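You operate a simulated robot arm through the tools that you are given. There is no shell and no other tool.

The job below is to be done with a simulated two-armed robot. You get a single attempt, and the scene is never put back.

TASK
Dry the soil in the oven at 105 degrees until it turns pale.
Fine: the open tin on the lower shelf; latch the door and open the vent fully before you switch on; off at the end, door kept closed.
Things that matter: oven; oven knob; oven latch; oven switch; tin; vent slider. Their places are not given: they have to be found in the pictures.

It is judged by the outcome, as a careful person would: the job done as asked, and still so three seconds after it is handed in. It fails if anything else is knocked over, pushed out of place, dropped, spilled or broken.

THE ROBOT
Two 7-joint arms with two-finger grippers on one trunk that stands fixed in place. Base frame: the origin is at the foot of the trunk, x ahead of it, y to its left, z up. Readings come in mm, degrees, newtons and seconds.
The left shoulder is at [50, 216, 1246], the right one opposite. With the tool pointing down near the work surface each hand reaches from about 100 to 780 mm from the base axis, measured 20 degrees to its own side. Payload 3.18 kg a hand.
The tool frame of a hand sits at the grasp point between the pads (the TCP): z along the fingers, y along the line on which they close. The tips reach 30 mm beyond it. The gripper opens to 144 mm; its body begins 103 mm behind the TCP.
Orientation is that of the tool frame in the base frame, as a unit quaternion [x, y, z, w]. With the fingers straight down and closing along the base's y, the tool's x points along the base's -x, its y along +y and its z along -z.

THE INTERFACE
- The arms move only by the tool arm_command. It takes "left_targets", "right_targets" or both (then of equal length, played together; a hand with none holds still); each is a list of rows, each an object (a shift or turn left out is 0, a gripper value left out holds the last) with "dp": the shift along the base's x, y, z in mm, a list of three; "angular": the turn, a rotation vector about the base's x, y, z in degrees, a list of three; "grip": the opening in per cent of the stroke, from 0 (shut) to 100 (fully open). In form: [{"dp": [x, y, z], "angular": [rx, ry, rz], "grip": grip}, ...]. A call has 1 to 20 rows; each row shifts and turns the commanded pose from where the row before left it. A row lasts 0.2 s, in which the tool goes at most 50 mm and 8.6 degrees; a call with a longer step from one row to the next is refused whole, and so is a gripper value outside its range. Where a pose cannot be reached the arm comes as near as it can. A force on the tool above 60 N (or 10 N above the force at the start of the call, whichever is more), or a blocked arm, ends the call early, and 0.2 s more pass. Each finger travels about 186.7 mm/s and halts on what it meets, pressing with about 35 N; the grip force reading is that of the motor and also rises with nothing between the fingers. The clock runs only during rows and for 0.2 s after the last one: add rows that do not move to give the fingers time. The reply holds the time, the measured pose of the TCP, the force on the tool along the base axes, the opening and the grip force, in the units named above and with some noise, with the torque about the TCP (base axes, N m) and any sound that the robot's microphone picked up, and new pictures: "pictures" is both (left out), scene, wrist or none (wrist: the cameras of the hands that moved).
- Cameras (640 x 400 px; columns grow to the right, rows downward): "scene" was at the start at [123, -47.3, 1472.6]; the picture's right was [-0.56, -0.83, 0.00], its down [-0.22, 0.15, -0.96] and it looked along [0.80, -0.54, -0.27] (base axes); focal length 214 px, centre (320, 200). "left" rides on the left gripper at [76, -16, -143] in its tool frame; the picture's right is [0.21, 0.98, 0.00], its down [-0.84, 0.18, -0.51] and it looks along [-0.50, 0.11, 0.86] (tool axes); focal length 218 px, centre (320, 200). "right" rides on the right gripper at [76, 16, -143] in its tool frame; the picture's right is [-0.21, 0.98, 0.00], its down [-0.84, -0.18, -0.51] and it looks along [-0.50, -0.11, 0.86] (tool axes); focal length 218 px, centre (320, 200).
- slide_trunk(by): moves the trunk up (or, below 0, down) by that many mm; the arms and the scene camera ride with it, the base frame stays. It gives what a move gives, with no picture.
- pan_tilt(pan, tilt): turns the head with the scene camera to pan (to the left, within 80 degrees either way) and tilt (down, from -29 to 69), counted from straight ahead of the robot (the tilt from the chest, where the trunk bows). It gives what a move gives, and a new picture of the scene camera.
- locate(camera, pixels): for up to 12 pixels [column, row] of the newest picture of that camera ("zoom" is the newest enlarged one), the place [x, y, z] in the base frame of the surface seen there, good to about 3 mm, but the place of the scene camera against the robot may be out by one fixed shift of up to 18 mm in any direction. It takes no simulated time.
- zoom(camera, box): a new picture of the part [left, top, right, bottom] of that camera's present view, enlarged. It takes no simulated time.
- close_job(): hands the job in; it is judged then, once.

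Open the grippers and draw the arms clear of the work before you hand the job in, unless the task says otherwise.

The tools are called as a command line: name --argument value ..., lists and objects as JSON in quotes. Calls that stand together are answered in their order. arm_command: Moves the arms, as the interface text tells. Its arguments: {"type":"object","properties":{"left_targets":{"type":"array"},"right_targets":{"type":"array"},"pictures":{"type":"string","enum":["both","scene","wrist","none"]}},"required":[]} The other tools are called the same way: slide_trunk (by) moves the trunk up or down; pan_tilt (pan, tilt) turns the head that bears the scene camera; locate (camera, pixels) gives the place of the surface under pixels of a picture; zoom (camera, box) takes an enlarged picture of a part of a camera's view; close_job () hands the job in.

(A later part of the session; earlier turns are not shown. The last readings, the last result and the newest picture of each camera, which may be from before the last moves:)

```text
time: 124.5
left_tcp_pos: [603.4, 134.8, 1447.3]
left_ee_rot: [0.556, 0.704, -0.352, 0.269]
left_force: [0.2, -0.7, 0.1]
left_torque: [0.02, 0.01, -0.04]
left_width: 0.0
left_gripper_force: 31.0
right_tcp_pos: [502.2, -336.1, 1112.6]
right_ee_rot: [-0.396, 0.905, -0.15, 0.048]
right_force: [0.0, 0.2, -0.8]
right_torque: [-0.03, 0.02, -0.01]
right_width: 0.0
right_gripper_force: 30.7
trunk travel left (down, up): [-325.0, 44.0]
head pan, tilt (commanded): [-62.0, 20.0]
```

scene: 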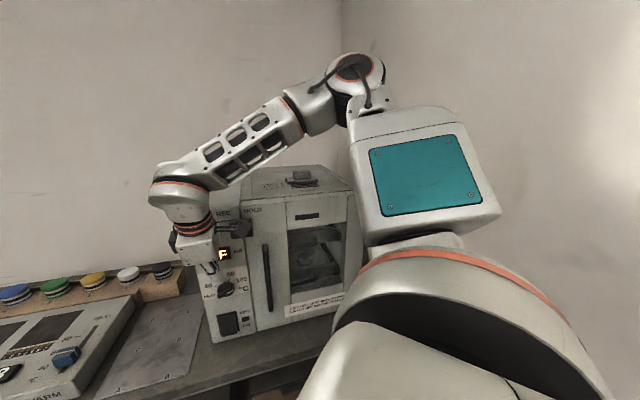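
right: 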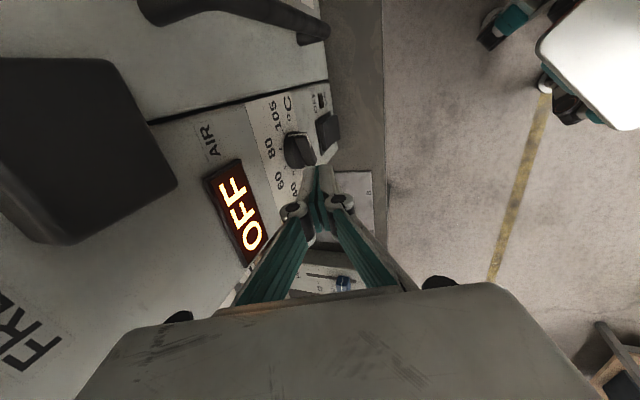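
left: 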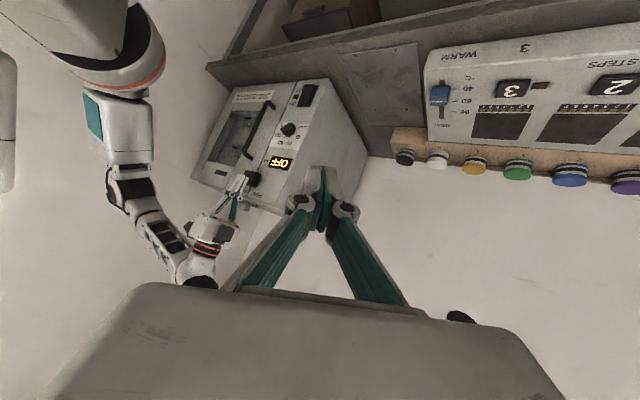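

Descending straight down from the high pose keeps the elbow high this time (scene (355, 70)), with the forearm sloping down. I keep lowering in the same way.

arm_command --right_targets '[{"dp": [0, 0, -30]}, {"dp": [0, 0, -30]}, {"dp": [0, 0, -30]}, {"dp": [0, 0, -30]}]' --pictures "both"

```text
time: 125.5
left_tcp_pos: [604.2, 133.5, 1447.6]
left_ee_rot: [0.555, 0.705, -0.35, 0.269]
left_force: [0.3, -0.8, -0.7]
left_torque: [0.08, -0.03, -0.03]
left_width: 0.1
left_gripper_force: 30.8
right_tcp_pos: [502.5, -341.1, 992.2]
right_ee_rot: [-0.395, 0.905, -0.15, 0.048]
right_force: [-0.1, -0.3, -0.4]
right_torque: [0.07, 0.0, 0.0]
right_width: 0.2
right_gripper_force: 31.0
trunk travel left (down, up): [-325.0, 44.0]
head pan, tilt (commanded): [-62.0, 20.0]
```

scene: 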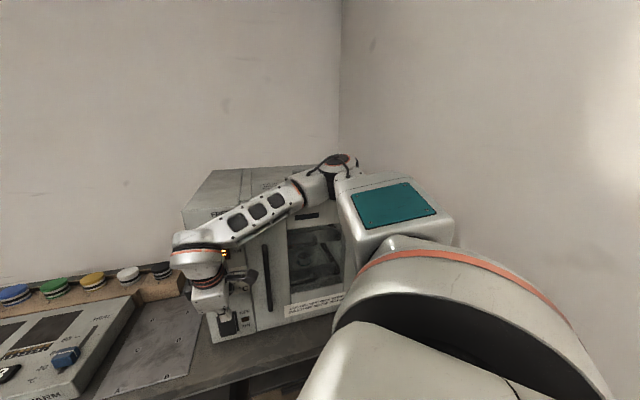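
right: 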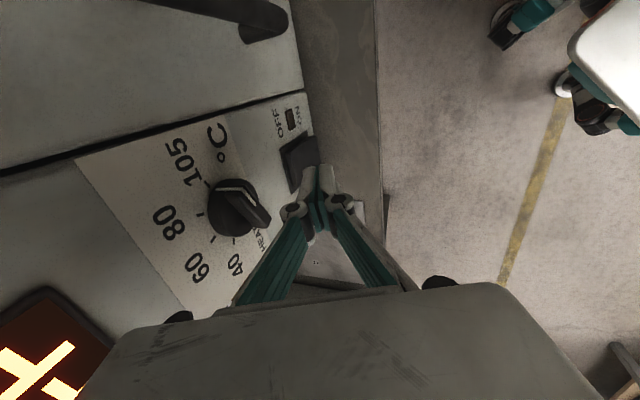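

The hand is at z 992 with no reach limit reported. I check the elbow with the left camera before going lower.

arm_command --left_targets '[{"dp": [0, 0, 0]}]' --pictures "wrist"

zoom --camera "left" --box '[80, 20, 340, 210]'

```text
time: 125.9
left_tcp_pos: [603.6, 135.5, 1449.0]
left_ee_rot: [0.556, 0.704, -0.351, 0.269]
left_force: [-1.1, -1.1, -0.3]
left_torque: [0.01, 0.01, -0.01]
left_width: 0.0
left_gripper_force: 30.4
right_tcp_pos: [500.6, -339.4, 994.6]
right_ee_rot: [-0.396, 0.905, -0.15, 0.048]
right_force: [-0.2, -0.9, -0.3]
right_torque: [0.04, 0.01, -0.01]
right_width: 0.0
right_gripper_force: 30.7
trunk travel left (down, up): [-325.0, 44.0]
head pan, tilt (commanded): [-62.0, 20.0]
```

left: 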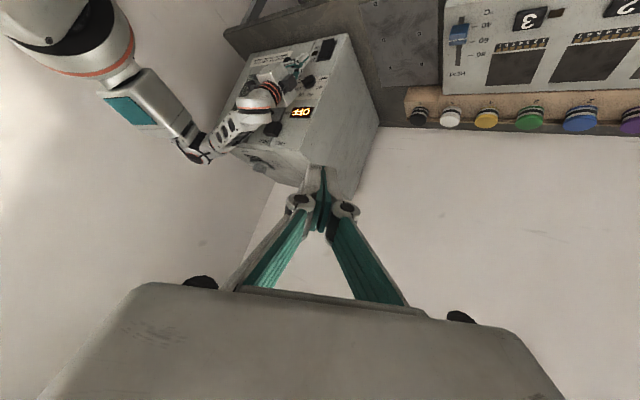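

```text
2.11 times, centred on (210, 115) of left
```

zoom: 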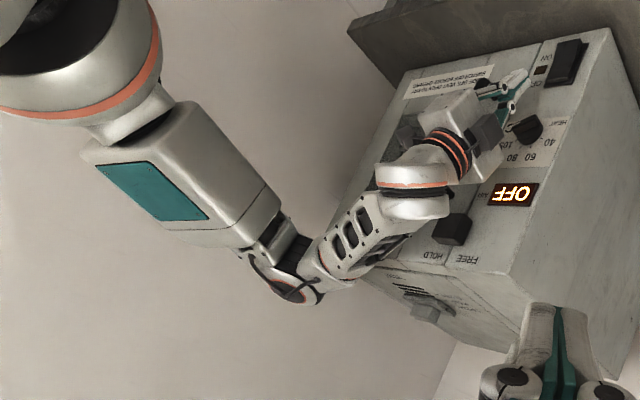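

locate --camera "zoom" --pixels '[[290, 288], [320, 288], [345, 280], [300, 250], [360, 245], [330, 260], [270, 250], [240, 235], [400, 200], [270, 275], [310, 300], [350, 270]]'

```text
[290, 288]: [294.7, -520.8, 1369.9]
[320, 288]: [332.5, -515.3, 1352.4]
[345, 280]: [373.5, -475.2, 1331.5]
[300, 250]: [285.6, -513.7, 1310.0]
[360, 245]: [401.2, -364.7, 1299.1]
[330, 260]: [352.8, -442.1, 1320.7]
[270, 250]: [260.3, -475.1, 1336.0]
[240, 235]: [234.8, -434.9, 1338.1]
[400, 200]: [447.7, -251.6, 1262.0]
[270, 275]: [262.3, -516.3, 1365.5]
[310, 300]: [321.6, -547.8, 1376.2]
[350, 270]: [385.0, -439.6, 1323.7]
```

The elbow is at z 1370 with its far side about 40 mm before the oven plane, and the upper arm is nearly level now. I lower in small steps, checking the lean each time.

arm_command --right_targets '[{"dp": [0, 0, -20]}, {"dp": [0, 0, -20]}, {"dp": [0, 0, 0]}]' --pictures "none"

arm_command --left_targets '[{"dp": [0, 0, 0]}]' --pictures "wrist"

zoom --camera "left" --box '[140, 60, 300, 200]'

```text
time: 126.7
left_tcp_pos: [603.4, 136.5, 1449.1]
left_ee_rot: [0.556, 0.704, -0.351, 0.269]
left_force: [1.3, 0.9, 0.2]
left_torque: [-0.01, -0.01, 0.04]
left_width: 0.1
left_gripper_force: 30.3
right_tcp_pos: [508.2, -353.9, 972.1]
right_ee_rot: [-0.397, 0.904, -0.149, 0.046]
right_force: [0.2, -0.7, -0.8]
right_torque: [0.02, -0.03, 0.0]
right_width: 0.0
right_gripper_force: 30.2
right hand out of reach, approached as far as the arm can: row 1, 2
trunk travel left (down, up): [-325.0, 44.0]
head pan, tilt (commanded): [-62.0, 20.0]
```

```text
time: 127.1
left_tcp_pos: [603.1, 136.3, 1448.8]
left_ee_rot: [0.556, 0.704, -0.35, 0.268]
left_force: [0.7, 0.2, 0.1]
left_torque: [0.01, 0.0, -0.02]
left_width: 0.0
left_gripper_force: 30.9
right_tcp_pos: [508.5, -354.9, 971.4]
right_ee_rot: [-0.397, 0.904, -0.149, 0.046]
right_force: [-0.4, -0.9, 0.1]
right_torque: [-0.02, -0.04, 0.0]
right_width: 0.0
right_gripper_force: 30.4
trunk travel left (down, up): [-325.0, 44.0]
head pan, tilt (commanded): [-62.0, 20.0]
```

left: 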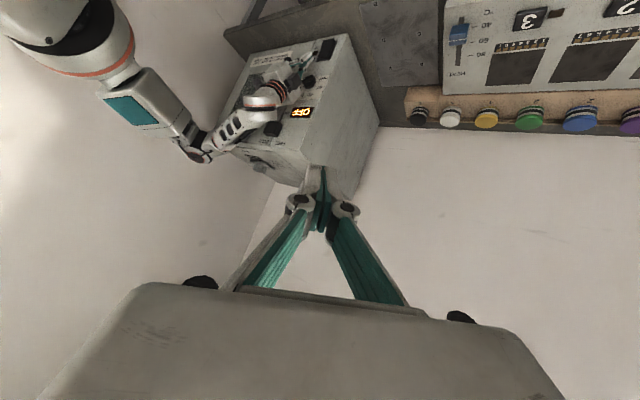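

```text
2.86 times, centred on (220, 130) of left
```

zoom: 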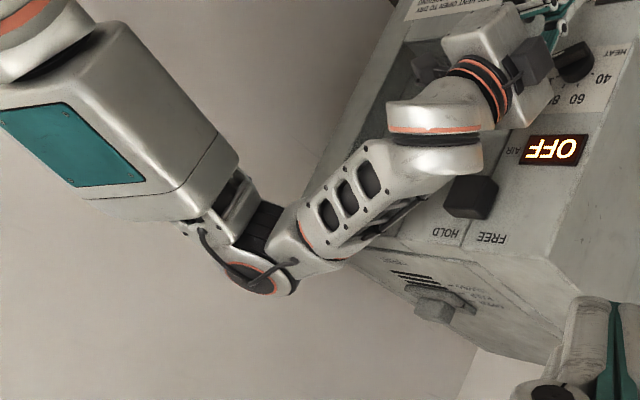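

The arm is at its own lower limit (z 971, no lean). I measure the elbow here to judge whether the trunk can go down the remaining 80 mm.

locate --camera "zoom" --pixels '[[260, 278], [296, 284], [290, 262], [340, 265], [320, 270], [265, 225], [285, 215], [240, 190], [220, 130], [205, 190], [375, 245], [350, 275]]'

```text
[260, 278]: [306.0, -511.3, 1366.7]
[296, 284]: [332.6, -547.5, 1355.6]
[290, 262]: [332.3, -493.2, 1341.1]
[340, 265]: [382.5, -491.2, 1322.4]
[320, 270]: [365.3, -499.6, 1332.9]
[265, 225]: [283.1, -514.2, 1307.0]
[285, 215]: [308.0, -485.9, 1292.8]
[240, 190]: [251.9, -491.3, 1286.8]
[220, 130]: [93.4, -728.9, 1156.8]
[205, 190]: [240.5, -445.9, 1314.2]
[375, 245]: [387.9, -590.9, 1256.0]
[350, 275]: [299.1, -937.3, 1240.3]
```

From here I lower the trunk in small steps, watching the lean gauge.

slide_trunk --by -25

slide_trunk --by -15

arm_command --left_targets '[{"dp": [0, 0, 0]}]' --pictures "wrist"

zoom --camera "left" --box '[140, 60, 300, 200]'

```text
time: 127.8
left_tcp_pos: [601.9, 135.9, 1423.8]
left_ee_rot: [0.556, 0.705, -0.35, 0.268]
left_force: [-0.1, 0.7, 0.1]
left_torque: [0.02, -0.06, 0.01]
left_width: 0.1
left_gripper_force: 30.0
right_tcp_pos: [510.2, -353.1, 948.3]
right_ee_rot: [-0.396, 0.905, -0.15, 0.048]
right_force: [-0.4, -0.1, 0.4]
right_torque: [0.0, -0.03, -0.01]
right_width: 0.0
right_gripper_force: 31.1
trunk travel left (down, up): [-300.0, 69.0]
head pan, tilt (commanded): [-62.0, 20.0]
```

```text
time: 128.4
left_tcp_pos: [602.4, 136.3, 1409.1]
left_ee_rot: [0.556, 0.704, -0.35, 0.27]
left_force: [-0.4, -1.2, -0.1]
left_torque: [0.03, 0.0, 0.02]
left_width: 0.2
left_gripper_force: 30.8
right_tcp_pos: [509.2, -354.1, 934.1]
right_ee_rot: [-0.396, 0.905, -0.15, 0.047]
right_force: [-0.6, -0.4, 0.2]
right_torque: [-0.01, -0.05, 0.0]
right_width: 0.0
right_gripper_force: 30.2
trunk travel left (down, up): [-285.0, 84.0]
head pan, tilt (commanded): [-62.0, 20.0]
```

```text
time: 128.8
left_tcp_pos: [604.0, 134.9, 1408.5]
left_ee_rot: [0.555, 0.704, -0.351, 0.269]
left_force: [-0.2, 0.6, -0.5]
left_torque: [-0.02, -0.03, 0.01]
left_width: 0.2
left_gripper_force: 30.7
right_tcp_pos: [509.9, -354.0, 933.5]
right_ee_rot: [-0.397, 0.904, -0.15, 0.047]
right_force: [-0.2, 0.7, 0.7]
right_torque: [0.01, -0.02, -0.02]
right_width: 0.0
right_gripper_force: 31.1
trunk travel left (down, up): [-285.0, 84.0]
head pan, tilt (commanded): [-62.0, 20.0]
```

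left: 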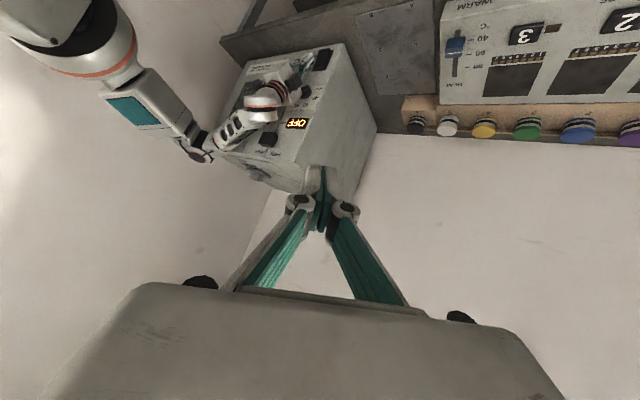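

```text
2.86 times, centred on (220, 130) of left
```

zoom: 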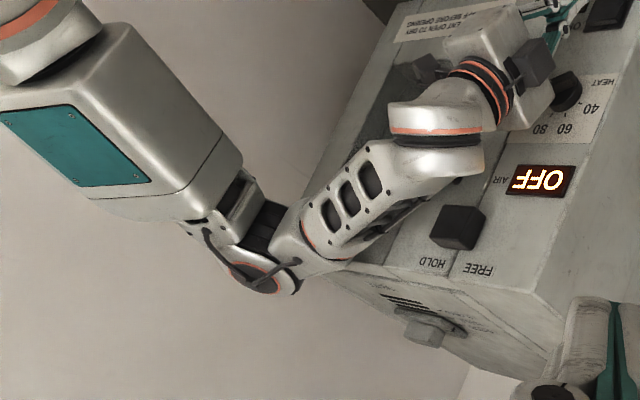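

No lean at −40 (hand z 934). I continue.

slide_trunk --by -20

slide_trunk --by -12

arm_command --left_targets '[{"dp": [0, 0, 0]}]' --pictures "wrist"

```text
time: 129.5
left_tcp_pos: [602.4, 135.0, 1388.3]
left_ee_rot: [0.555, 0.704, -0.351, 0.27]
left_force: [-1.0, 0.8, 0.1]
left_torque: [0.05, -0.03, 0.05]
left_width: 0.0
left_gripper_force: 30.3
right_tcp_pos: [510.1, -353.9, 915.0]
right_ee_rot: [-0.397, 0.904, -0.15, 0.048]
right_force: [-0.2, 0.0, 0.6]
right_torque: [-0.01, -0.02, 0.0]
right_width: 0.0
right_gripper_force: 30.5
trunk travel left (down, up): [-265.0, 104.0]
head pan, tilt (commanded): [-62.0, 20.0]
```

```text
time: 130.1
left_tcp_pos: [603.0, 134.9, 1377.7]
left_ee_rot: [0.556, 0.704, -0.351, 0.268]
left_force: [-0.1, 0.4, 0.6]
left_torque: [0.04, -0.03, -0.01]
left_width: 0.0
left_gripper_force: 30.2
right_tcp_pos: [509.5, -354.1, 901.7]
right_ee_rot: [-0.396, 0.905, -0.15, 0.049]
right_force: [-0.1, -0.7, 0.4]
right_torque: [0.0, 0.01, 0.0]
right_width: 0.1
right_gripper_force: 30.3
trunk travel left (down, up): [-253.0, 116.0]
head pan, tilt (commanded): [-62.0, 20.0]
```

```text
time: 130.5
left_tcp_pos: [603.3, 135.1, 1377.4]
left_ee_rot: [0.555, 0.704, -0.351, 0.269]
left_force: [-0.1, -0.1, 0.3]
left_torque: [0.02, -0.03, -0.01]
left_width: 0.0
left_gripper_force: 30.3
right_tcp_pos: [510.7, -354.6, 901.8]
right_ee_rot: [-0.397, 0.904, -0.15, 0.047]
right_force: [0.2, 0.4, -0.2]
right_torque: [-0.02, -0.03, 0.0]
right_width: 0.0
right_gripper_force: 30.2
trunk travel left (down, up): [-253.0, 116.0]
head pan, tilt (commanded): [-62.0, 20.0]
```

left: 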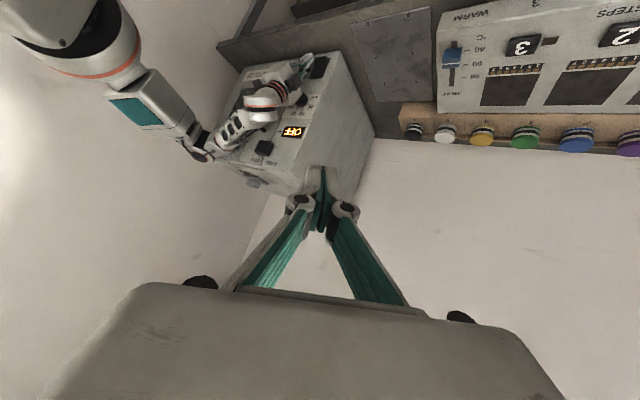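

At trunk −72 the hand is at z 902 with no lean. But at this small tilt the gripper's wide body would come too near the knob, so before moving in I pitch the hand up to about 40° here, keeping the tips off the panel.

arm_command --right_targets '[{"dp": [-3, 3, 0], "angular": [-3.5, -3.7, 0]}, {"dp": [-3, 3, 0], "angular": [-3.5, -3.7, 0]}, {"dp": [0, 0, 0]}]' --pictures "both"

```text
time: 131.3
left_tcp_pos: [602.9, 134.8, 1376.1]
left_ee_rot: [0.555, 0.704, -0.351, 0.269]
left_force: [0.1, -0.3, 0.1]
left_torque: [0.04, -0.01, -0.01]
left_width: 0.0
left_gripper_force: 30.1
right_tcp_pos: [509.4, -366.0, 924.8]
right_ee_rot: [-0.388, 0.889, -0.23, 0.08]
right_force: [-0.2, -0.9, -0.2]
right_torque: [0.02, -0.04, 0.04]
right_width: 0.1
right_gripper_force: 30.6
right hand out of reach, approached as far as the arm can: row 1, 2
trunk travel left (down, up): [-253.0, 116.0]
head pan, tilt (commanded): [-62.0, 20.0]
```

scene: 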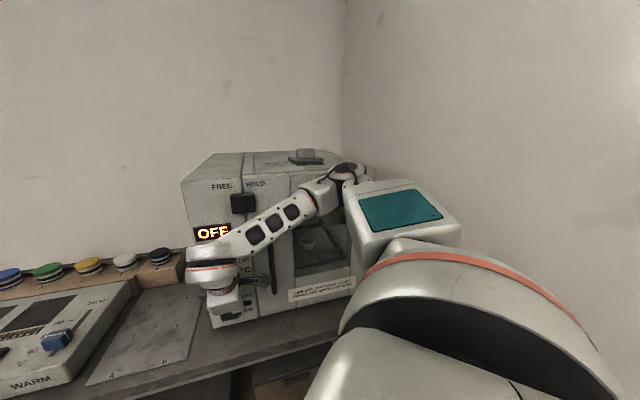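
right: 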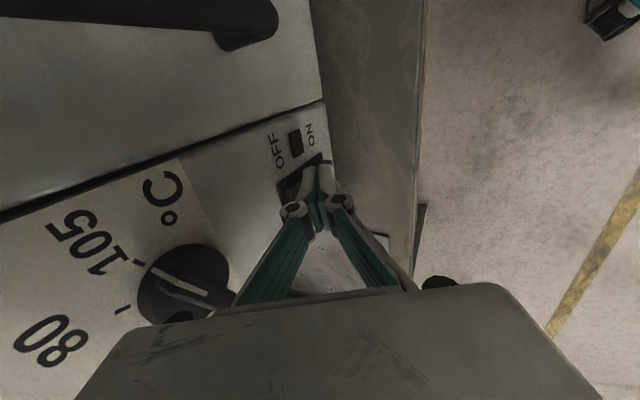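

The hand tilted to 28° and rose to z 925; the limit follows the shoulder. I lower the trunk a further 38 mm in two steps with the lean check.

slide_trunk --by -20

slide_trunk --by -16

arm_command --left_targets '[{"dp": [0, 0, 0]}]' --pictures "wrist"

zoom --camera "left" --box '[140, 30, 380, 200]'

```text
time: 132.0
left_tcp_pos: [600.3, 139.5, 1356.7]
left_ee_rot: [0.555, 0.704, -0.352, 0.271]
left_force: [-0.3, -0.2, 1.1]
left_torque: [0.02, -0.01, -0.03]
left_width: 0.0
left_gripper_force: 30.4
right_tcp_pos: [508.2, -362.7, 905.2]
right_ee_rot: [-0.388, 0.888, -0.232, 0.081]
right_force: [-0.4, 0.2, -0.2]
right_torque: [-0.01, -0.02, 0.02]
right_width: 0.1
right_gripper_force: 30.7
trunk travel left (down, up): [-233.0, 136.0]
head pan, tilt (commanded): [-62.0, 20.0]
```

```text
time: 132.6
left_tcp_pos: [599.0, 142.3, 1341.8]
left_ee_rot: [0.555, 0.703, -0.352, 0.272]
left_force: [0.0, -0.9, 0.3]
left_torque: [0.02, -0.01, 0.02]
left_width: 0.0
left_gripper_force: 31.3
right_tcp_pos: [507.6, -361.1, 890.8]
right_ee_rot: [-0.388, 0.888, -0.234, 0.081]
right_force: [-0.6, 0.5, 0.0]
right_torque: [0.01, 0.03, 0.02]
right_width: 0.0
right_gripper_force: 30.5
trunk travel left (down, up): [-217.0, 152.0]
head pan, tilt (commanded): [-62.0, 20.0]
```

```text
time: 133.0
left_tcp_pos: [597.7, 142.3, 1341.4]
left_ee_rot: [0.555, 0.703, -0.352, 0.271]
left_force: [0.7, 0.0, 0.2]
left_torque: [0.01, 0.02, -0.02]
left_width: 0.0
left_gripper_force: 30.5
right_tcp_pos: [506.8, -362.3, 891.8]
right_ee_rot: [-0.387, 0.888, -0.233, 0.081]
right_force: [0.2, 1.0, -0.2]
right_torque: [-0.02, -0.04, -0.05]
right_width: 0.1
right_gripper_force: 31.0
trunk travel left (down, up): [-217.0, 152.0]
head pan, tilt (commanded): [-62.0, 20.0]
```

left: 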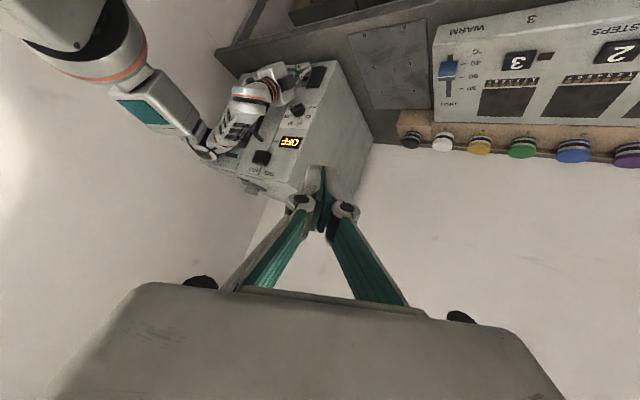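

```text
2.35 times, centred on (260, 115) of left
```

zoom: 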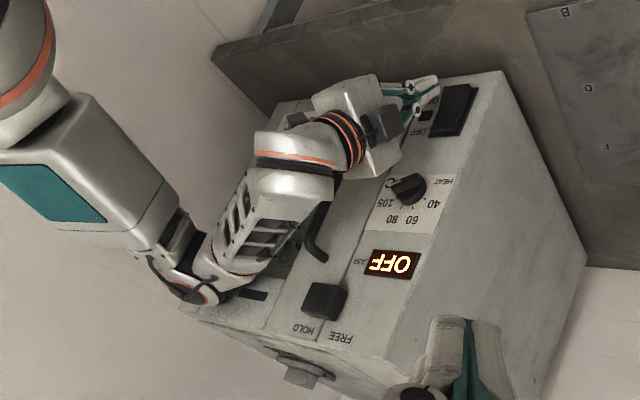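

There is a slight lean of about 9 mm (elbow lightly against the oven), and the hand is at the needed height (z 892). I shift 8 mm left so the fingertip covers the rocker's lower half, and look closely.

arm_command --right_targets '[{"dp": [2.8, 2.9, 0]}, {"dp": [2.8, 2.9, 0]}, {"dp": [0, 0, 0]}]' --pictures "both"

zoom --camera "right" --box '[200, 80, 400, 260]'

zoom --camera "scene" --box '[170, 200, 300, 340]'

```text
time: 133.8
left_tcp_pos: [592.7, 138.3, 1346.7]
left_ee_rot: [0.557, 0.702, -0.349, 0.272]
left_force: [0.2, -0.7, 0.1]
left_torque: [0.01, 0.01, 0.02]
left_width: 0.0
left_gripper_force: 30.4
right_tcp_pos: [508.7, -359.2, 894.9]
right_ee_rot: [-0.385, 0.889, -0.233, 0.085]
right_force: [0.6, 0.5, -0.2]
right_torque: [0.0, 0.0, 0.0]
right_width: 0.0
right_gripper_force: 31.0
trunk travel left (down, up): [-217.0, 152.0]
head pan, tilt (commanded): [-62.0, 20.0]
```

scene: 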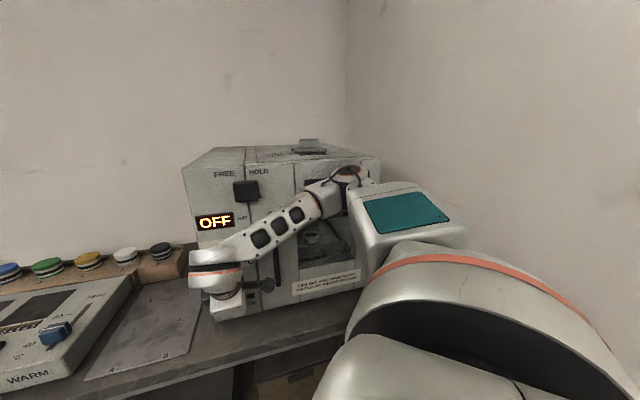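
right: 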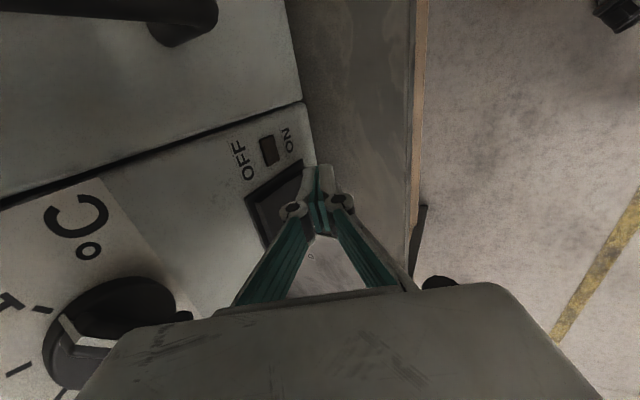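

```text
2.22 times, centred on (300, 170) of right
```

zoom: 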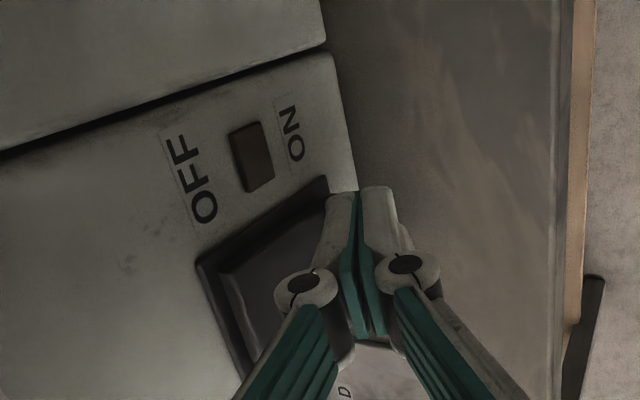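

```text
2.86 times, centred on (235, 270) of scene
```

zoom: 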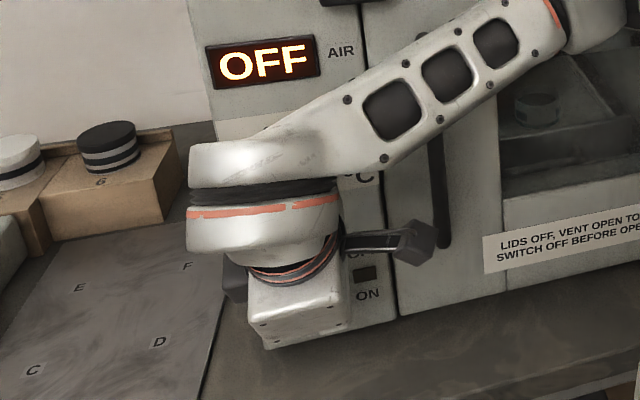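

The inner fingertip stands in front of the rocker's lower (ON) end, about 12 mm off. I press along the panel normal in small steps.

arm_command --right_targets '[{"dp": [3.6, -3.4, -2]}, {"dp": [3.6, -3.4, -2]}, {"dp": [3.6, -3.4, -1]}, {"dp": [3, -2.8, 0]}]' --pictures "both"

zoom --camera "right" --box '[200, 80, 400, 260]'

```text
time: 134.8
left_tcp_pos: [595.7, 142.3, 1340.9]
left_ee_rot: [0.555, 0.704, -0.351, 0.272]
left_force: [1.3, 0.7, -0.5]
left_torque: [-0.01, 0.01, -0.02]
left_width: 0.1
left_gripper_force: 30.6
right_tcp_pos: [522.2, -367.6, 880.0]
right_ee_rot: [-0.389, 0.888, -0.231, 0.077]
right_force: [-7.8, 11.6, -9.4]
right_torque: [0.32, 0.23, -0.02]
right_width: 0.2
right_gripper_force: 30.7
trunk travel left (down, up): [-217.0, 152.0]
head pan, tilt (commanded): [-62.0, 20.0]
```

scene: 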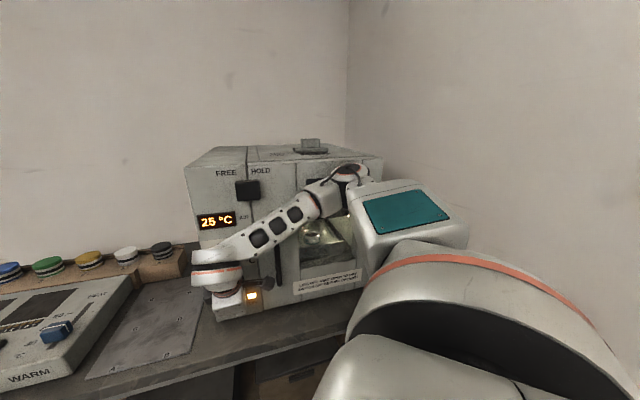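
right: 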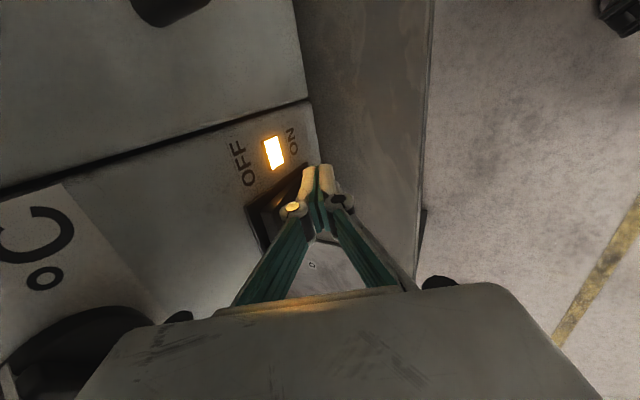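

```text
2.22 times, centred on (300, 170) of right
```

zoom: 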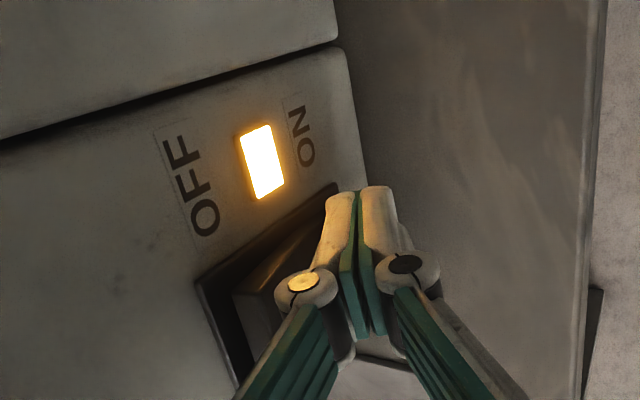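

The oven is on: the lamp glows and the display reads 25 °C. I draw the finger back from the rocker and raise the trunk to free the elbow.

arm_command --right_targets '[{"dp": [-5, 5, 1]}, {"dp": [-5, 5, 2]}, {"dp": [-4, 4, 3]}]' --pictures "none"

slide_trunk --by 45

pan_tilt --pan -58 --tilt 22

zoom --camera "scene" --box '[180, 140, 400, 320]'

```text
time: 135.6
left_tcp_pos: [590.2, 138.9, 1348.6]
left_ee_rot: [0.557, 0.702, -0.349, 0.274]
left_force: [0.2, 0.1, 0.3]
left_torque: [-0.02, 0.02, -0.03]
left_width: 0.0
left_gripper_force: 30.8
right_tcp_pos: [509.3, -359.1, 899.4]
right_ee_rot: [-0.385, 0.888, -0.235, 0.088]
right_force: [0.4, 1.2, 0.1]
right_torque: [-0.01, 0.0, -0.02]
right_width: 0.0
right_gripper_force: 31.1
trunk travel left (down, up): [-217.0, 152.0]
head pan, tilt (commanded): [-62.0, 20.0]
```

```text
time: 136.5
left_tcp_pos: [606.1, 136.9, 1383.3]
left_ee_rot: [0.555, 0.705, -0.352, 0.269]
left_force: [0.2, -0.8, -0.1]
left_torque: [-0.02, 0.04, -0.05]
left_width: 0.0
left_gripper_force: 31.0
right_tcp_pos: [517.9, -358.5, 946.1]
right_ee_rot: [-0.388, 0.887, -0.234, 0.09]
right_force: [0.4, 0.1, -0.8]
right_torque: [0.03, 0.03, -0.01]
right_width: 0.1
right_gripper_force: 31.0
trunk travel left (down, up): [-262.0, 107.0]
head pan, tilt (commanded): [-62.0, 20.0]
```

```text
time: 137.1
left_tcp_pos: [602.7, 135.7, 1385.3]
left_ee_rot: [0.555, 0.704, -0.351, 0.268]
left_force: [-0.1, -1.2, -0.2]
left_torque: [0.03, -0.02, 0.03]
left_width: 0.0
left_gripper_force: 30.7
right_tcp_pos: [516.4, -359.8, 946.5]
right_ee_rot: [-0.386, 0.888, -0.234, 0.091]
right_force: [-0.4, 0.0, 0.2]
right_torque: [-0.04, -0.04, -0.03]
right_width: 0.0
right_gripper_force: 30.8
trunk travel left (down, up): [-262.0, 107.0]
head pan, tilt (commanded): [-58.0, 22.0]
```

scene: 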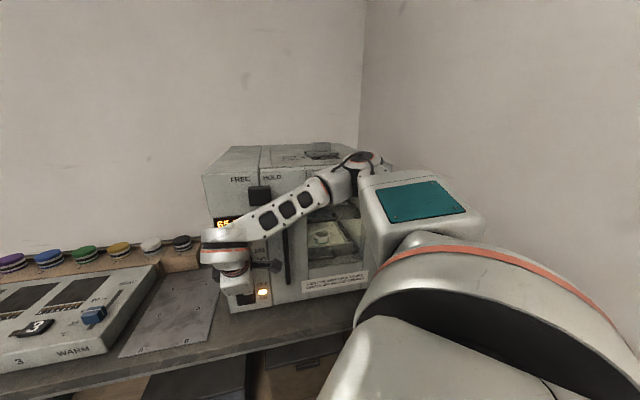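

```text
2.22 times, centred on (290, 230) of scene
```

zoom: 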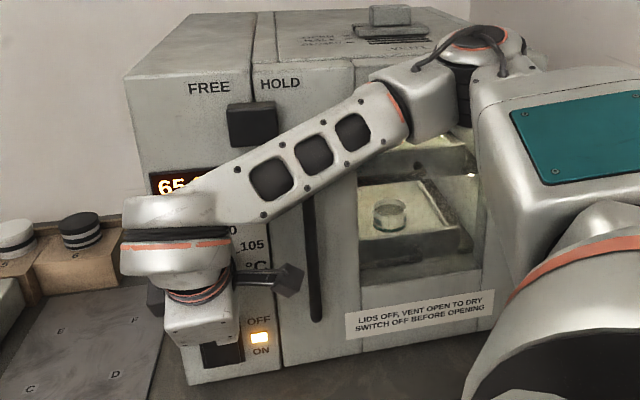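

The oven heats quickly (65 °C shown). The tin is visible through the lit window at scene (320, 238); I zoom in on it.

zoom --camera "scene" --box '[300, 215, 350, 265]'

zoom --camera "scene" --box '[195, 210, 265, 260]'

```text
8.00 times, centred on (325, 240) of scene
```

zoom: 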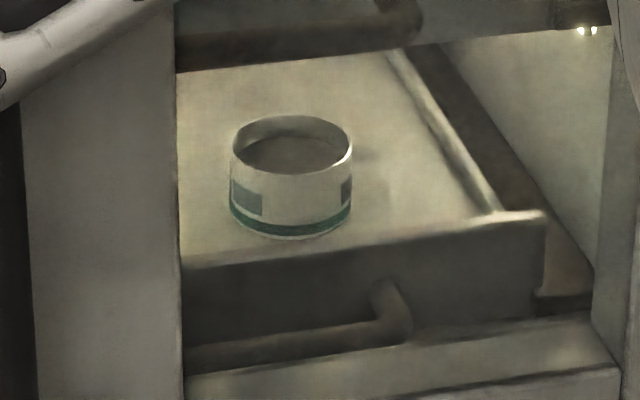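

```text
8.00 times, centred on (230, 235) of scene
```

zoom: 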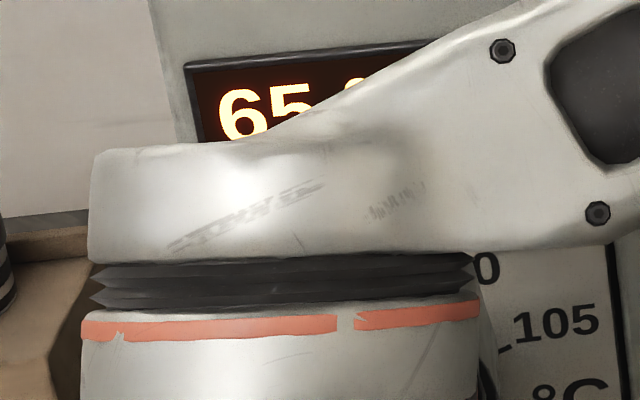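

The soil in the tin is clearly visible and still dark grey-brown. I wait a few seconds and watch.

arm_command --right_targets '[{"dp": [-2, 2, 0]}, {"dp": [-1, 1, 0]}, {}, {}, {}, {}, {}, {}, {}, {}, {}, {}, {}, {}, {}, {}, {}, {}, {}, {}]' --pictures "scene"

zoom --camera "scene" --box '[300, 215, 350, 265]'

zoom --camera "scene" --box '[195, 210, 265, 260]'

```text
time: 141.3
left_tcp_pos: [603.6, 135.1, 1384.2]
left_ee_rot: [0.556, 0.705, -0.35, 0.268]
left_force: [0.5, 0.3, -0.3]
left_torque: [-0.01, 0.0, 0.0]
left_width: 0.0
left_gripper_force: 30.9
right_tcp_pos: [514.3, -357.8, 946.9]
right_ee_rot: [-0.388, 0.887, -0.232, 0.089]
right_force: [0.1, -0.1, 0.8]
right_torque: [0.0, -0.03, 0.03]
right_width: 0.0
right_gripper_force: 30.5
trunk travel left (down, up): [-262.0, 107.0]
head pan, tilt (commanded): [-58.0, 22.0]
```

scene: 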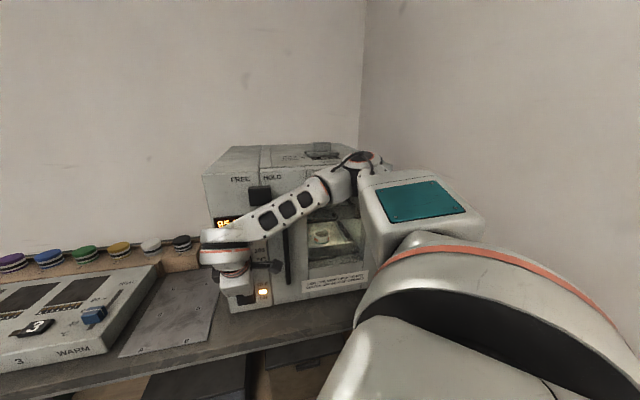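

```text
8.00 times, centred on (325, 240) of scene
```

zoom: 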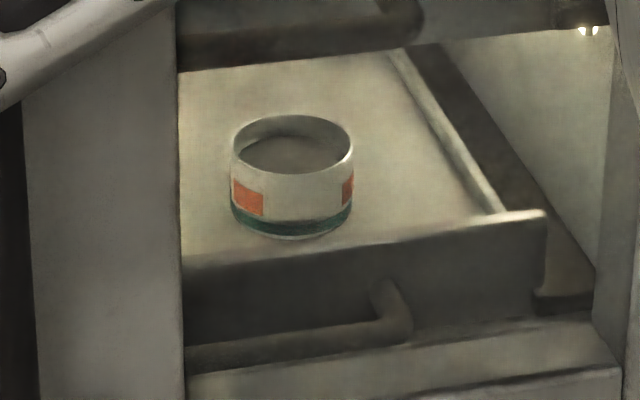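

```text
8.00 times, centred on (230, 235) of scene
```

zoom: 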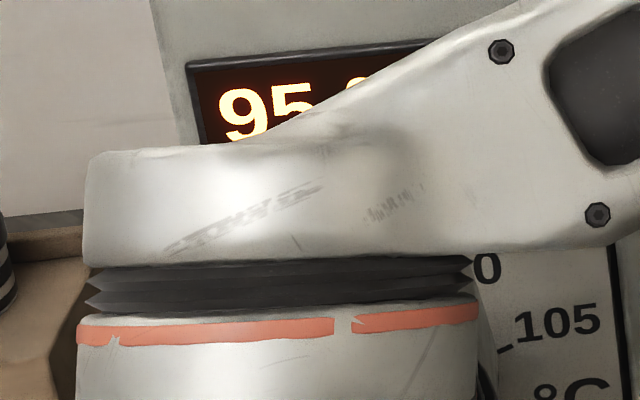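

95 °C now and the tin's indicator patch has turned orange; the soil is still dark. I keep waiting and watching.

arm_command --right_targets '[{}, {}, {}, {}, {}, {}, {}, {}, {}, {}, {}, {}, {}, {}, {}, {}, {}, {}, {}, {}]' --pictures "scene"

zoom --camera "scene" --box '[300, 215, 350, 265]'

zoom --camera "scene" --box '[195, 210, 265, 260]'

```text
time: 145.5
left_tcp_pos: [602.6, 134.8, 1385.2]
left_ee_rot: [0.555, 0.704, -0.351, 0.269]
left_force: [-0.4, 0.6, -0.1]
left_torque: [-0.02, 0.0, -0.01]
left_width: 0.0
left_gripper_force: 30.6
right_tcp_pos: [514.4, -358.0, 946.3]
right_ee_rot: [-0.387, 0.887, -0.234, 0.088]
right_force: [-0.2, -0.5, 0.7]
right_torque: [-0.01, 0.01, -0.03]
right_width: 0.0
right_gripper_force: 30.5
trunk travel left (down, up): [-262.0, 107.0]
head pan, tilt (commanded): [-58.0, 22.0]
```

scene: 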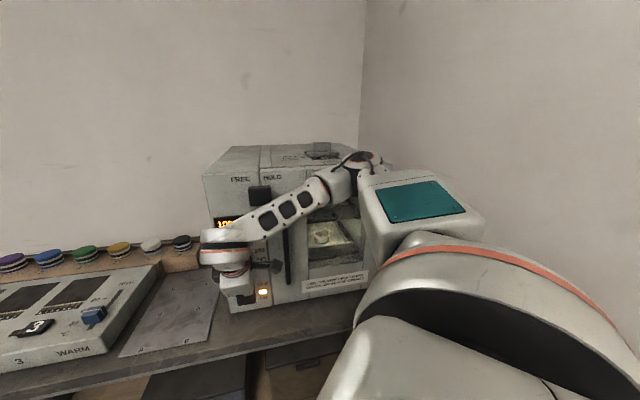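

```text
8.00 times, centred on (325, 240) of scene
```

zoom: 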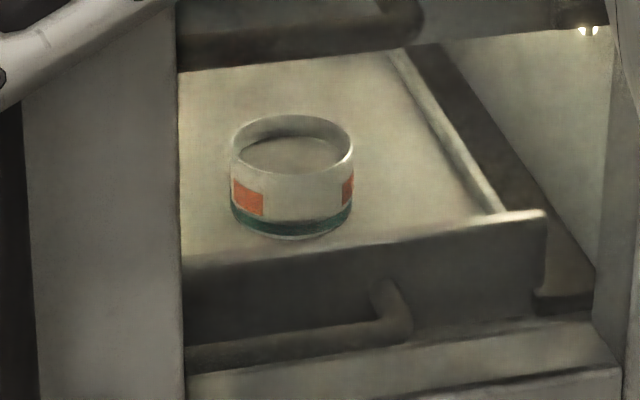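

```text
8.00 times, centred on (230, 235) of scene
```

zoom: 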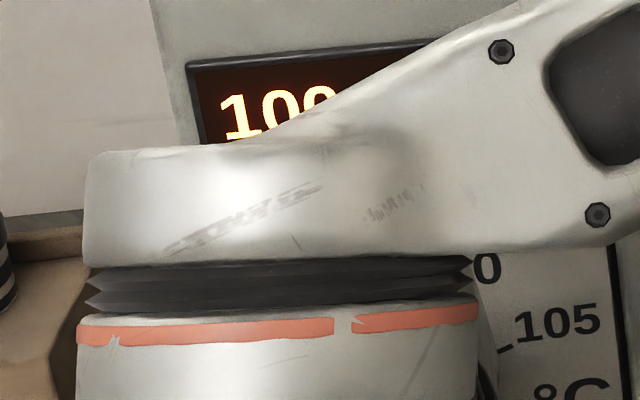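

The soil is getting lighter and the display shows about 100 °C. I continue waiting.

arm_command --right_targets '[{}, {}, {}, {}, {}, {}, {}, {}, {}, {}, {}, {}, {}, {}, {}, {}, {}, {}, {}, {}]' --pictures "scene"

zoom --camera "scene" --box '[300, 215, 350, 265]'

```text
time: 149.7
left_tcp_pos: [603.2, 134.5, 1384.5]
left_ee_rot: [0.555, 0.705, -0.35, 0.269]
left_force: [0.1, 0.3, -0.1]
left_torque: [0.02, 0.02, 0.02]
left_width: 0.2
left_gripper_force: 30.6
right_tcp_pos: [513.5, -357.5, 947.8]
right_ee_rot: [-0.388, 0.887, -0.233, 0.089]
right_force: [-0.1, 0.0, 0.2]
right_torque: [0.01, -0.02, 0.0]
right_width: 0.1
right_gripper_force: 30.6
trunk travel left (down, up): [-262.0, 107.0]
head pan, tilt (commanded): [-58.0, 22.0]
```

scene: 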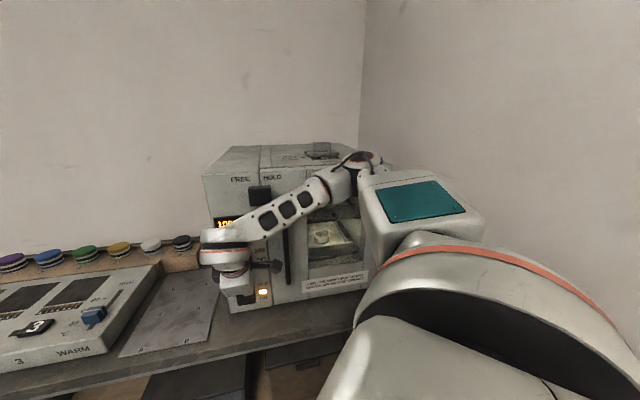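

```text
8.00 times, centred on (325, 240) of scene
```

zoom: 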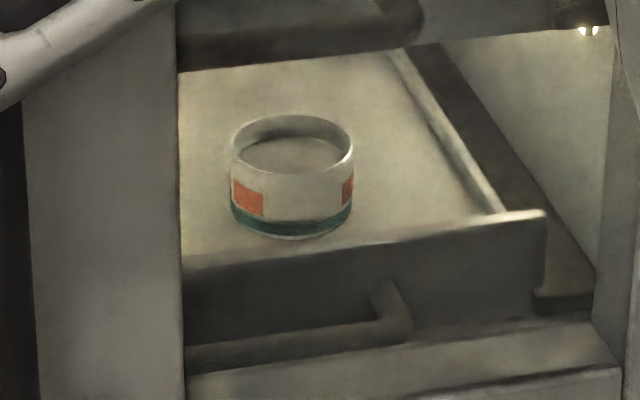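

I zoom closer on the soil for comparison between intervals.

zoom --camera "scene" --box '[315, 226, 335, 246]'

arm_command --right_targets '[{}, {}, {}, {}, {}, {}, {}, {}, {}, {}, {}, {}, {}, {}, {}, {}, {}, {}, {}, {}]' --pictures "scene"

zoom --camera "scene" --box '[315, 226, 335, 246]'

zoom --camera "scene" --box '[195, 210, 265, 260]'

```text
16.00 times, centred on (325, 236) of scene
```

zoom: 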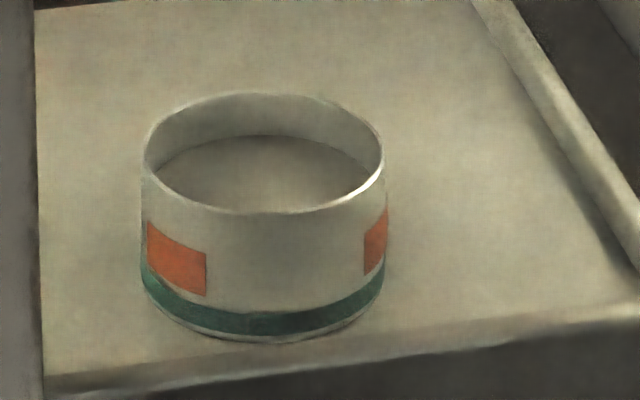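

```text
time: 153.9
left_tcp_pos: [603.0, 135.6, 1386.0]
left_ee_rot: [0.556, 0.704, -0.351, 0.269]
left_force: [0.3, -0.1, -0.3]
left_torque: [-0.01, -0.03, 0.0]
left_width: 0.0
left_gripper_force: 30.6
right_tcp_pos: [514.4, -358.3, 946.7]
right_ee_rot: [-0.388, 0.887, -0.233, 0.089]
right_force: [0.4, 0.2, 0.6]
right_torque: [0.03, 0.0, 0.0]
right_width: 0.0
right_gripper_force: 31.3
trunk travel left (down, up): [-262.0, 107.0]
head pan, tilt (commanded): [-58.0, 22.0]
```

scene: 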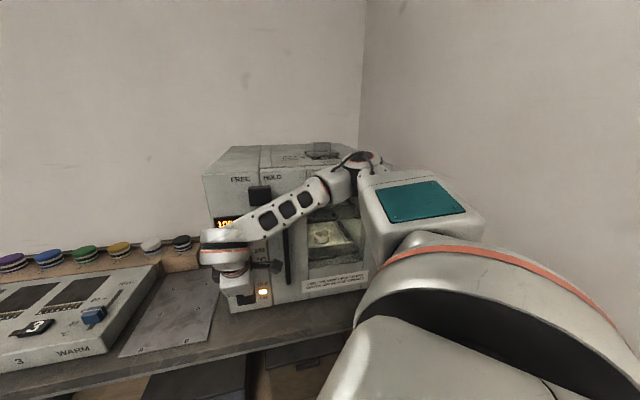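

```text
16.00 times, centred on (325, 236) of scene
```

zoom: 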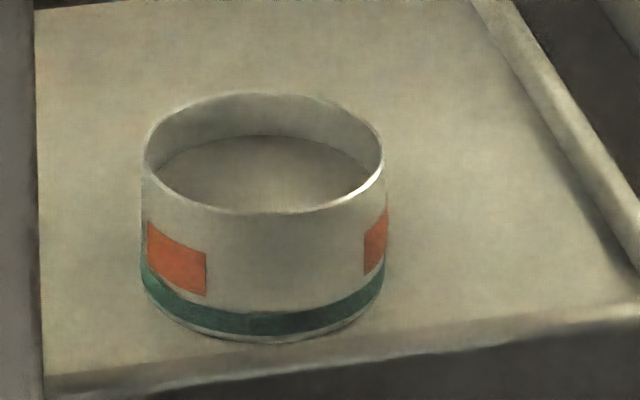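

```text
8.00 times, centred on (230, 235) of scene
```

zoom: 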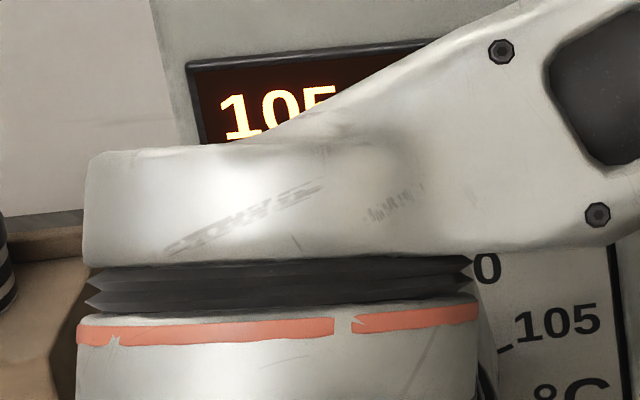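

The display reads 105 °C. I wait further and compare the soil's tone again.

arm_command --right_targets '[{}, {}, {}, {}, {}, {}, {}, {}, {}, {}, {}, {}, {}, {}, {}, {}, {}, {}, {}, {}]' --pictures "none"

arm_command --right_targets '[{}, {}, {}, {}, {}, {}, {}, {}, {}, {}, {}, {}, {}, {}, {}, {}, {}, {}, {}, {}]' --pictures "scene"

zoom --camera "scene" --box '[315, 226, 335, 246]'

```text
time: 158.1
left_tcp_pos: [603.3, 136.8, 1385.8]
left_ee_rot: [0.555, 0.705, -0.351, 0.269]
left_force: [0.6, -0.2, -1.0]
left_torque: [0.0, 0.01, 0.01]
left_width: 0.0
left_gripper_force: 30.4
right_tcp_pos: [514.9, -357.8, 946.7]
right_ee_rot: [-0.388, 0.887, -0.232, 0.089]
right_force: [0.1, -0.1, -0.5]
right_torque: [-0.01, -0.02, 0.0]
right_width: 0.1
right_gripper_force: 30.9
trunk travel left (down, up): [-262.0, 107.0]
head pan, tilt (commanded): [-58.0, 22.0]
```

```text
time: 162.3
left_tcp_pos: [603.4, 136.1, 1384.8]
left_ee_rot: [0.555, 0.704, -0.351, 0.269]
left_force: [-0.1, -0.7, -0.8]
left_torque: [-0.04, -0.01, -0.01]
left_width: 0.0
left_gripper_force: 31.1
right_tcp_pos: [514.6, -357.4, 947.7]
right_ee_rot: [-0.388, 0.887, -0.233, 0.09]
right_force: [0.9, -0.5, 0.6]
right_torque: [0.0, -0.02, 0.01]
right_width: 0.2
right_gripper_force: 30.5
trunk travel left (down, up): [-262.0, 107.0]
head pan, tilt (commanded): [-58.0, 22.0]
```

scene: 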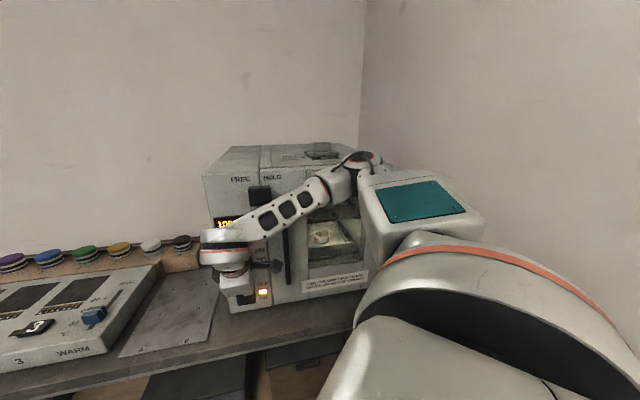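

```text
16.00 times, centred on (325, 236) of scene
```

zoom: 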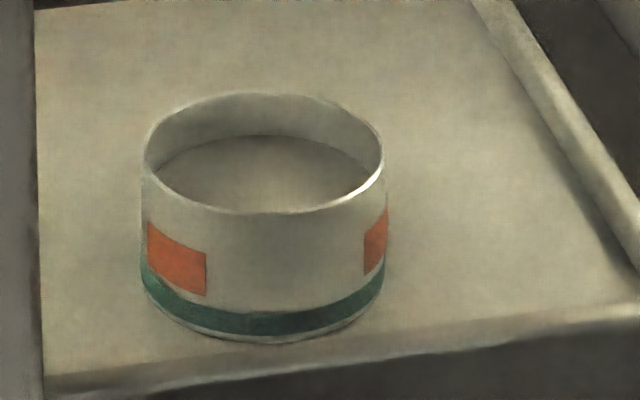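

The soil's tone has not changed between 150 s and 162 s, so it has levelled off pale. I check the drying chart on the wall for a hint before switching off.

pan_tilt --pan -15 --tilt 0

zoom --camera "scene" --box '[200, 60, 460, 260]'

```text
time: 163.4
left_tcp_pos: [604.2, 136.4, 1386.2]
left_ee_rot: [0.555, 0.705, -0.35, 0.269]
left_force: [0.6, 0.2, 0.8]
left_torque: [-0.04, 0.01, -0.02]
left_width: 0.0
left_gripper_force: 30.8
right_tcp_pos: [514.5, -359.1, 947.4]
right_ee_rot: [-0.388, 0.887, -0.233, 0.089]
right_force: [-0.8, -0.3, -0.1]
right_torque: [-0.01, 0.01, 0.0]
right_width: 0.0
right_gripper_force: 30.7
trunk travel left (down, up): [-262.0, 107.0]
head pan, tilt (commanded): [-15.0, 0.0]
```

scene: 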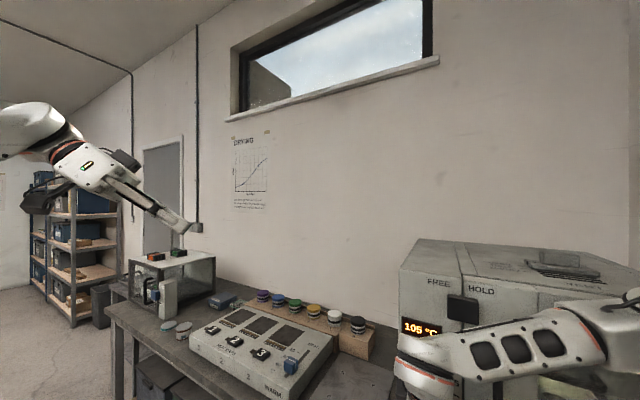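

```text
2.00 times, centred on (330, 160) of scene
```

zoom: 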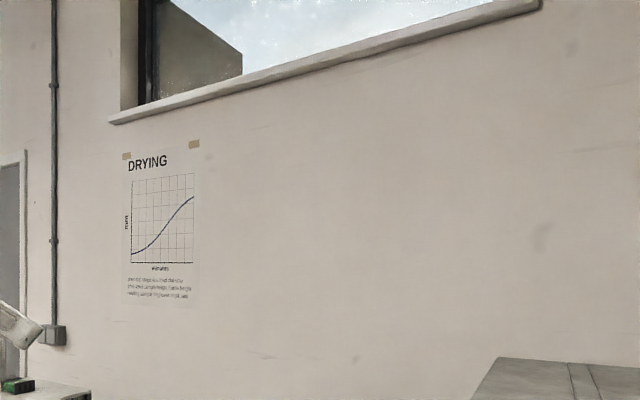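

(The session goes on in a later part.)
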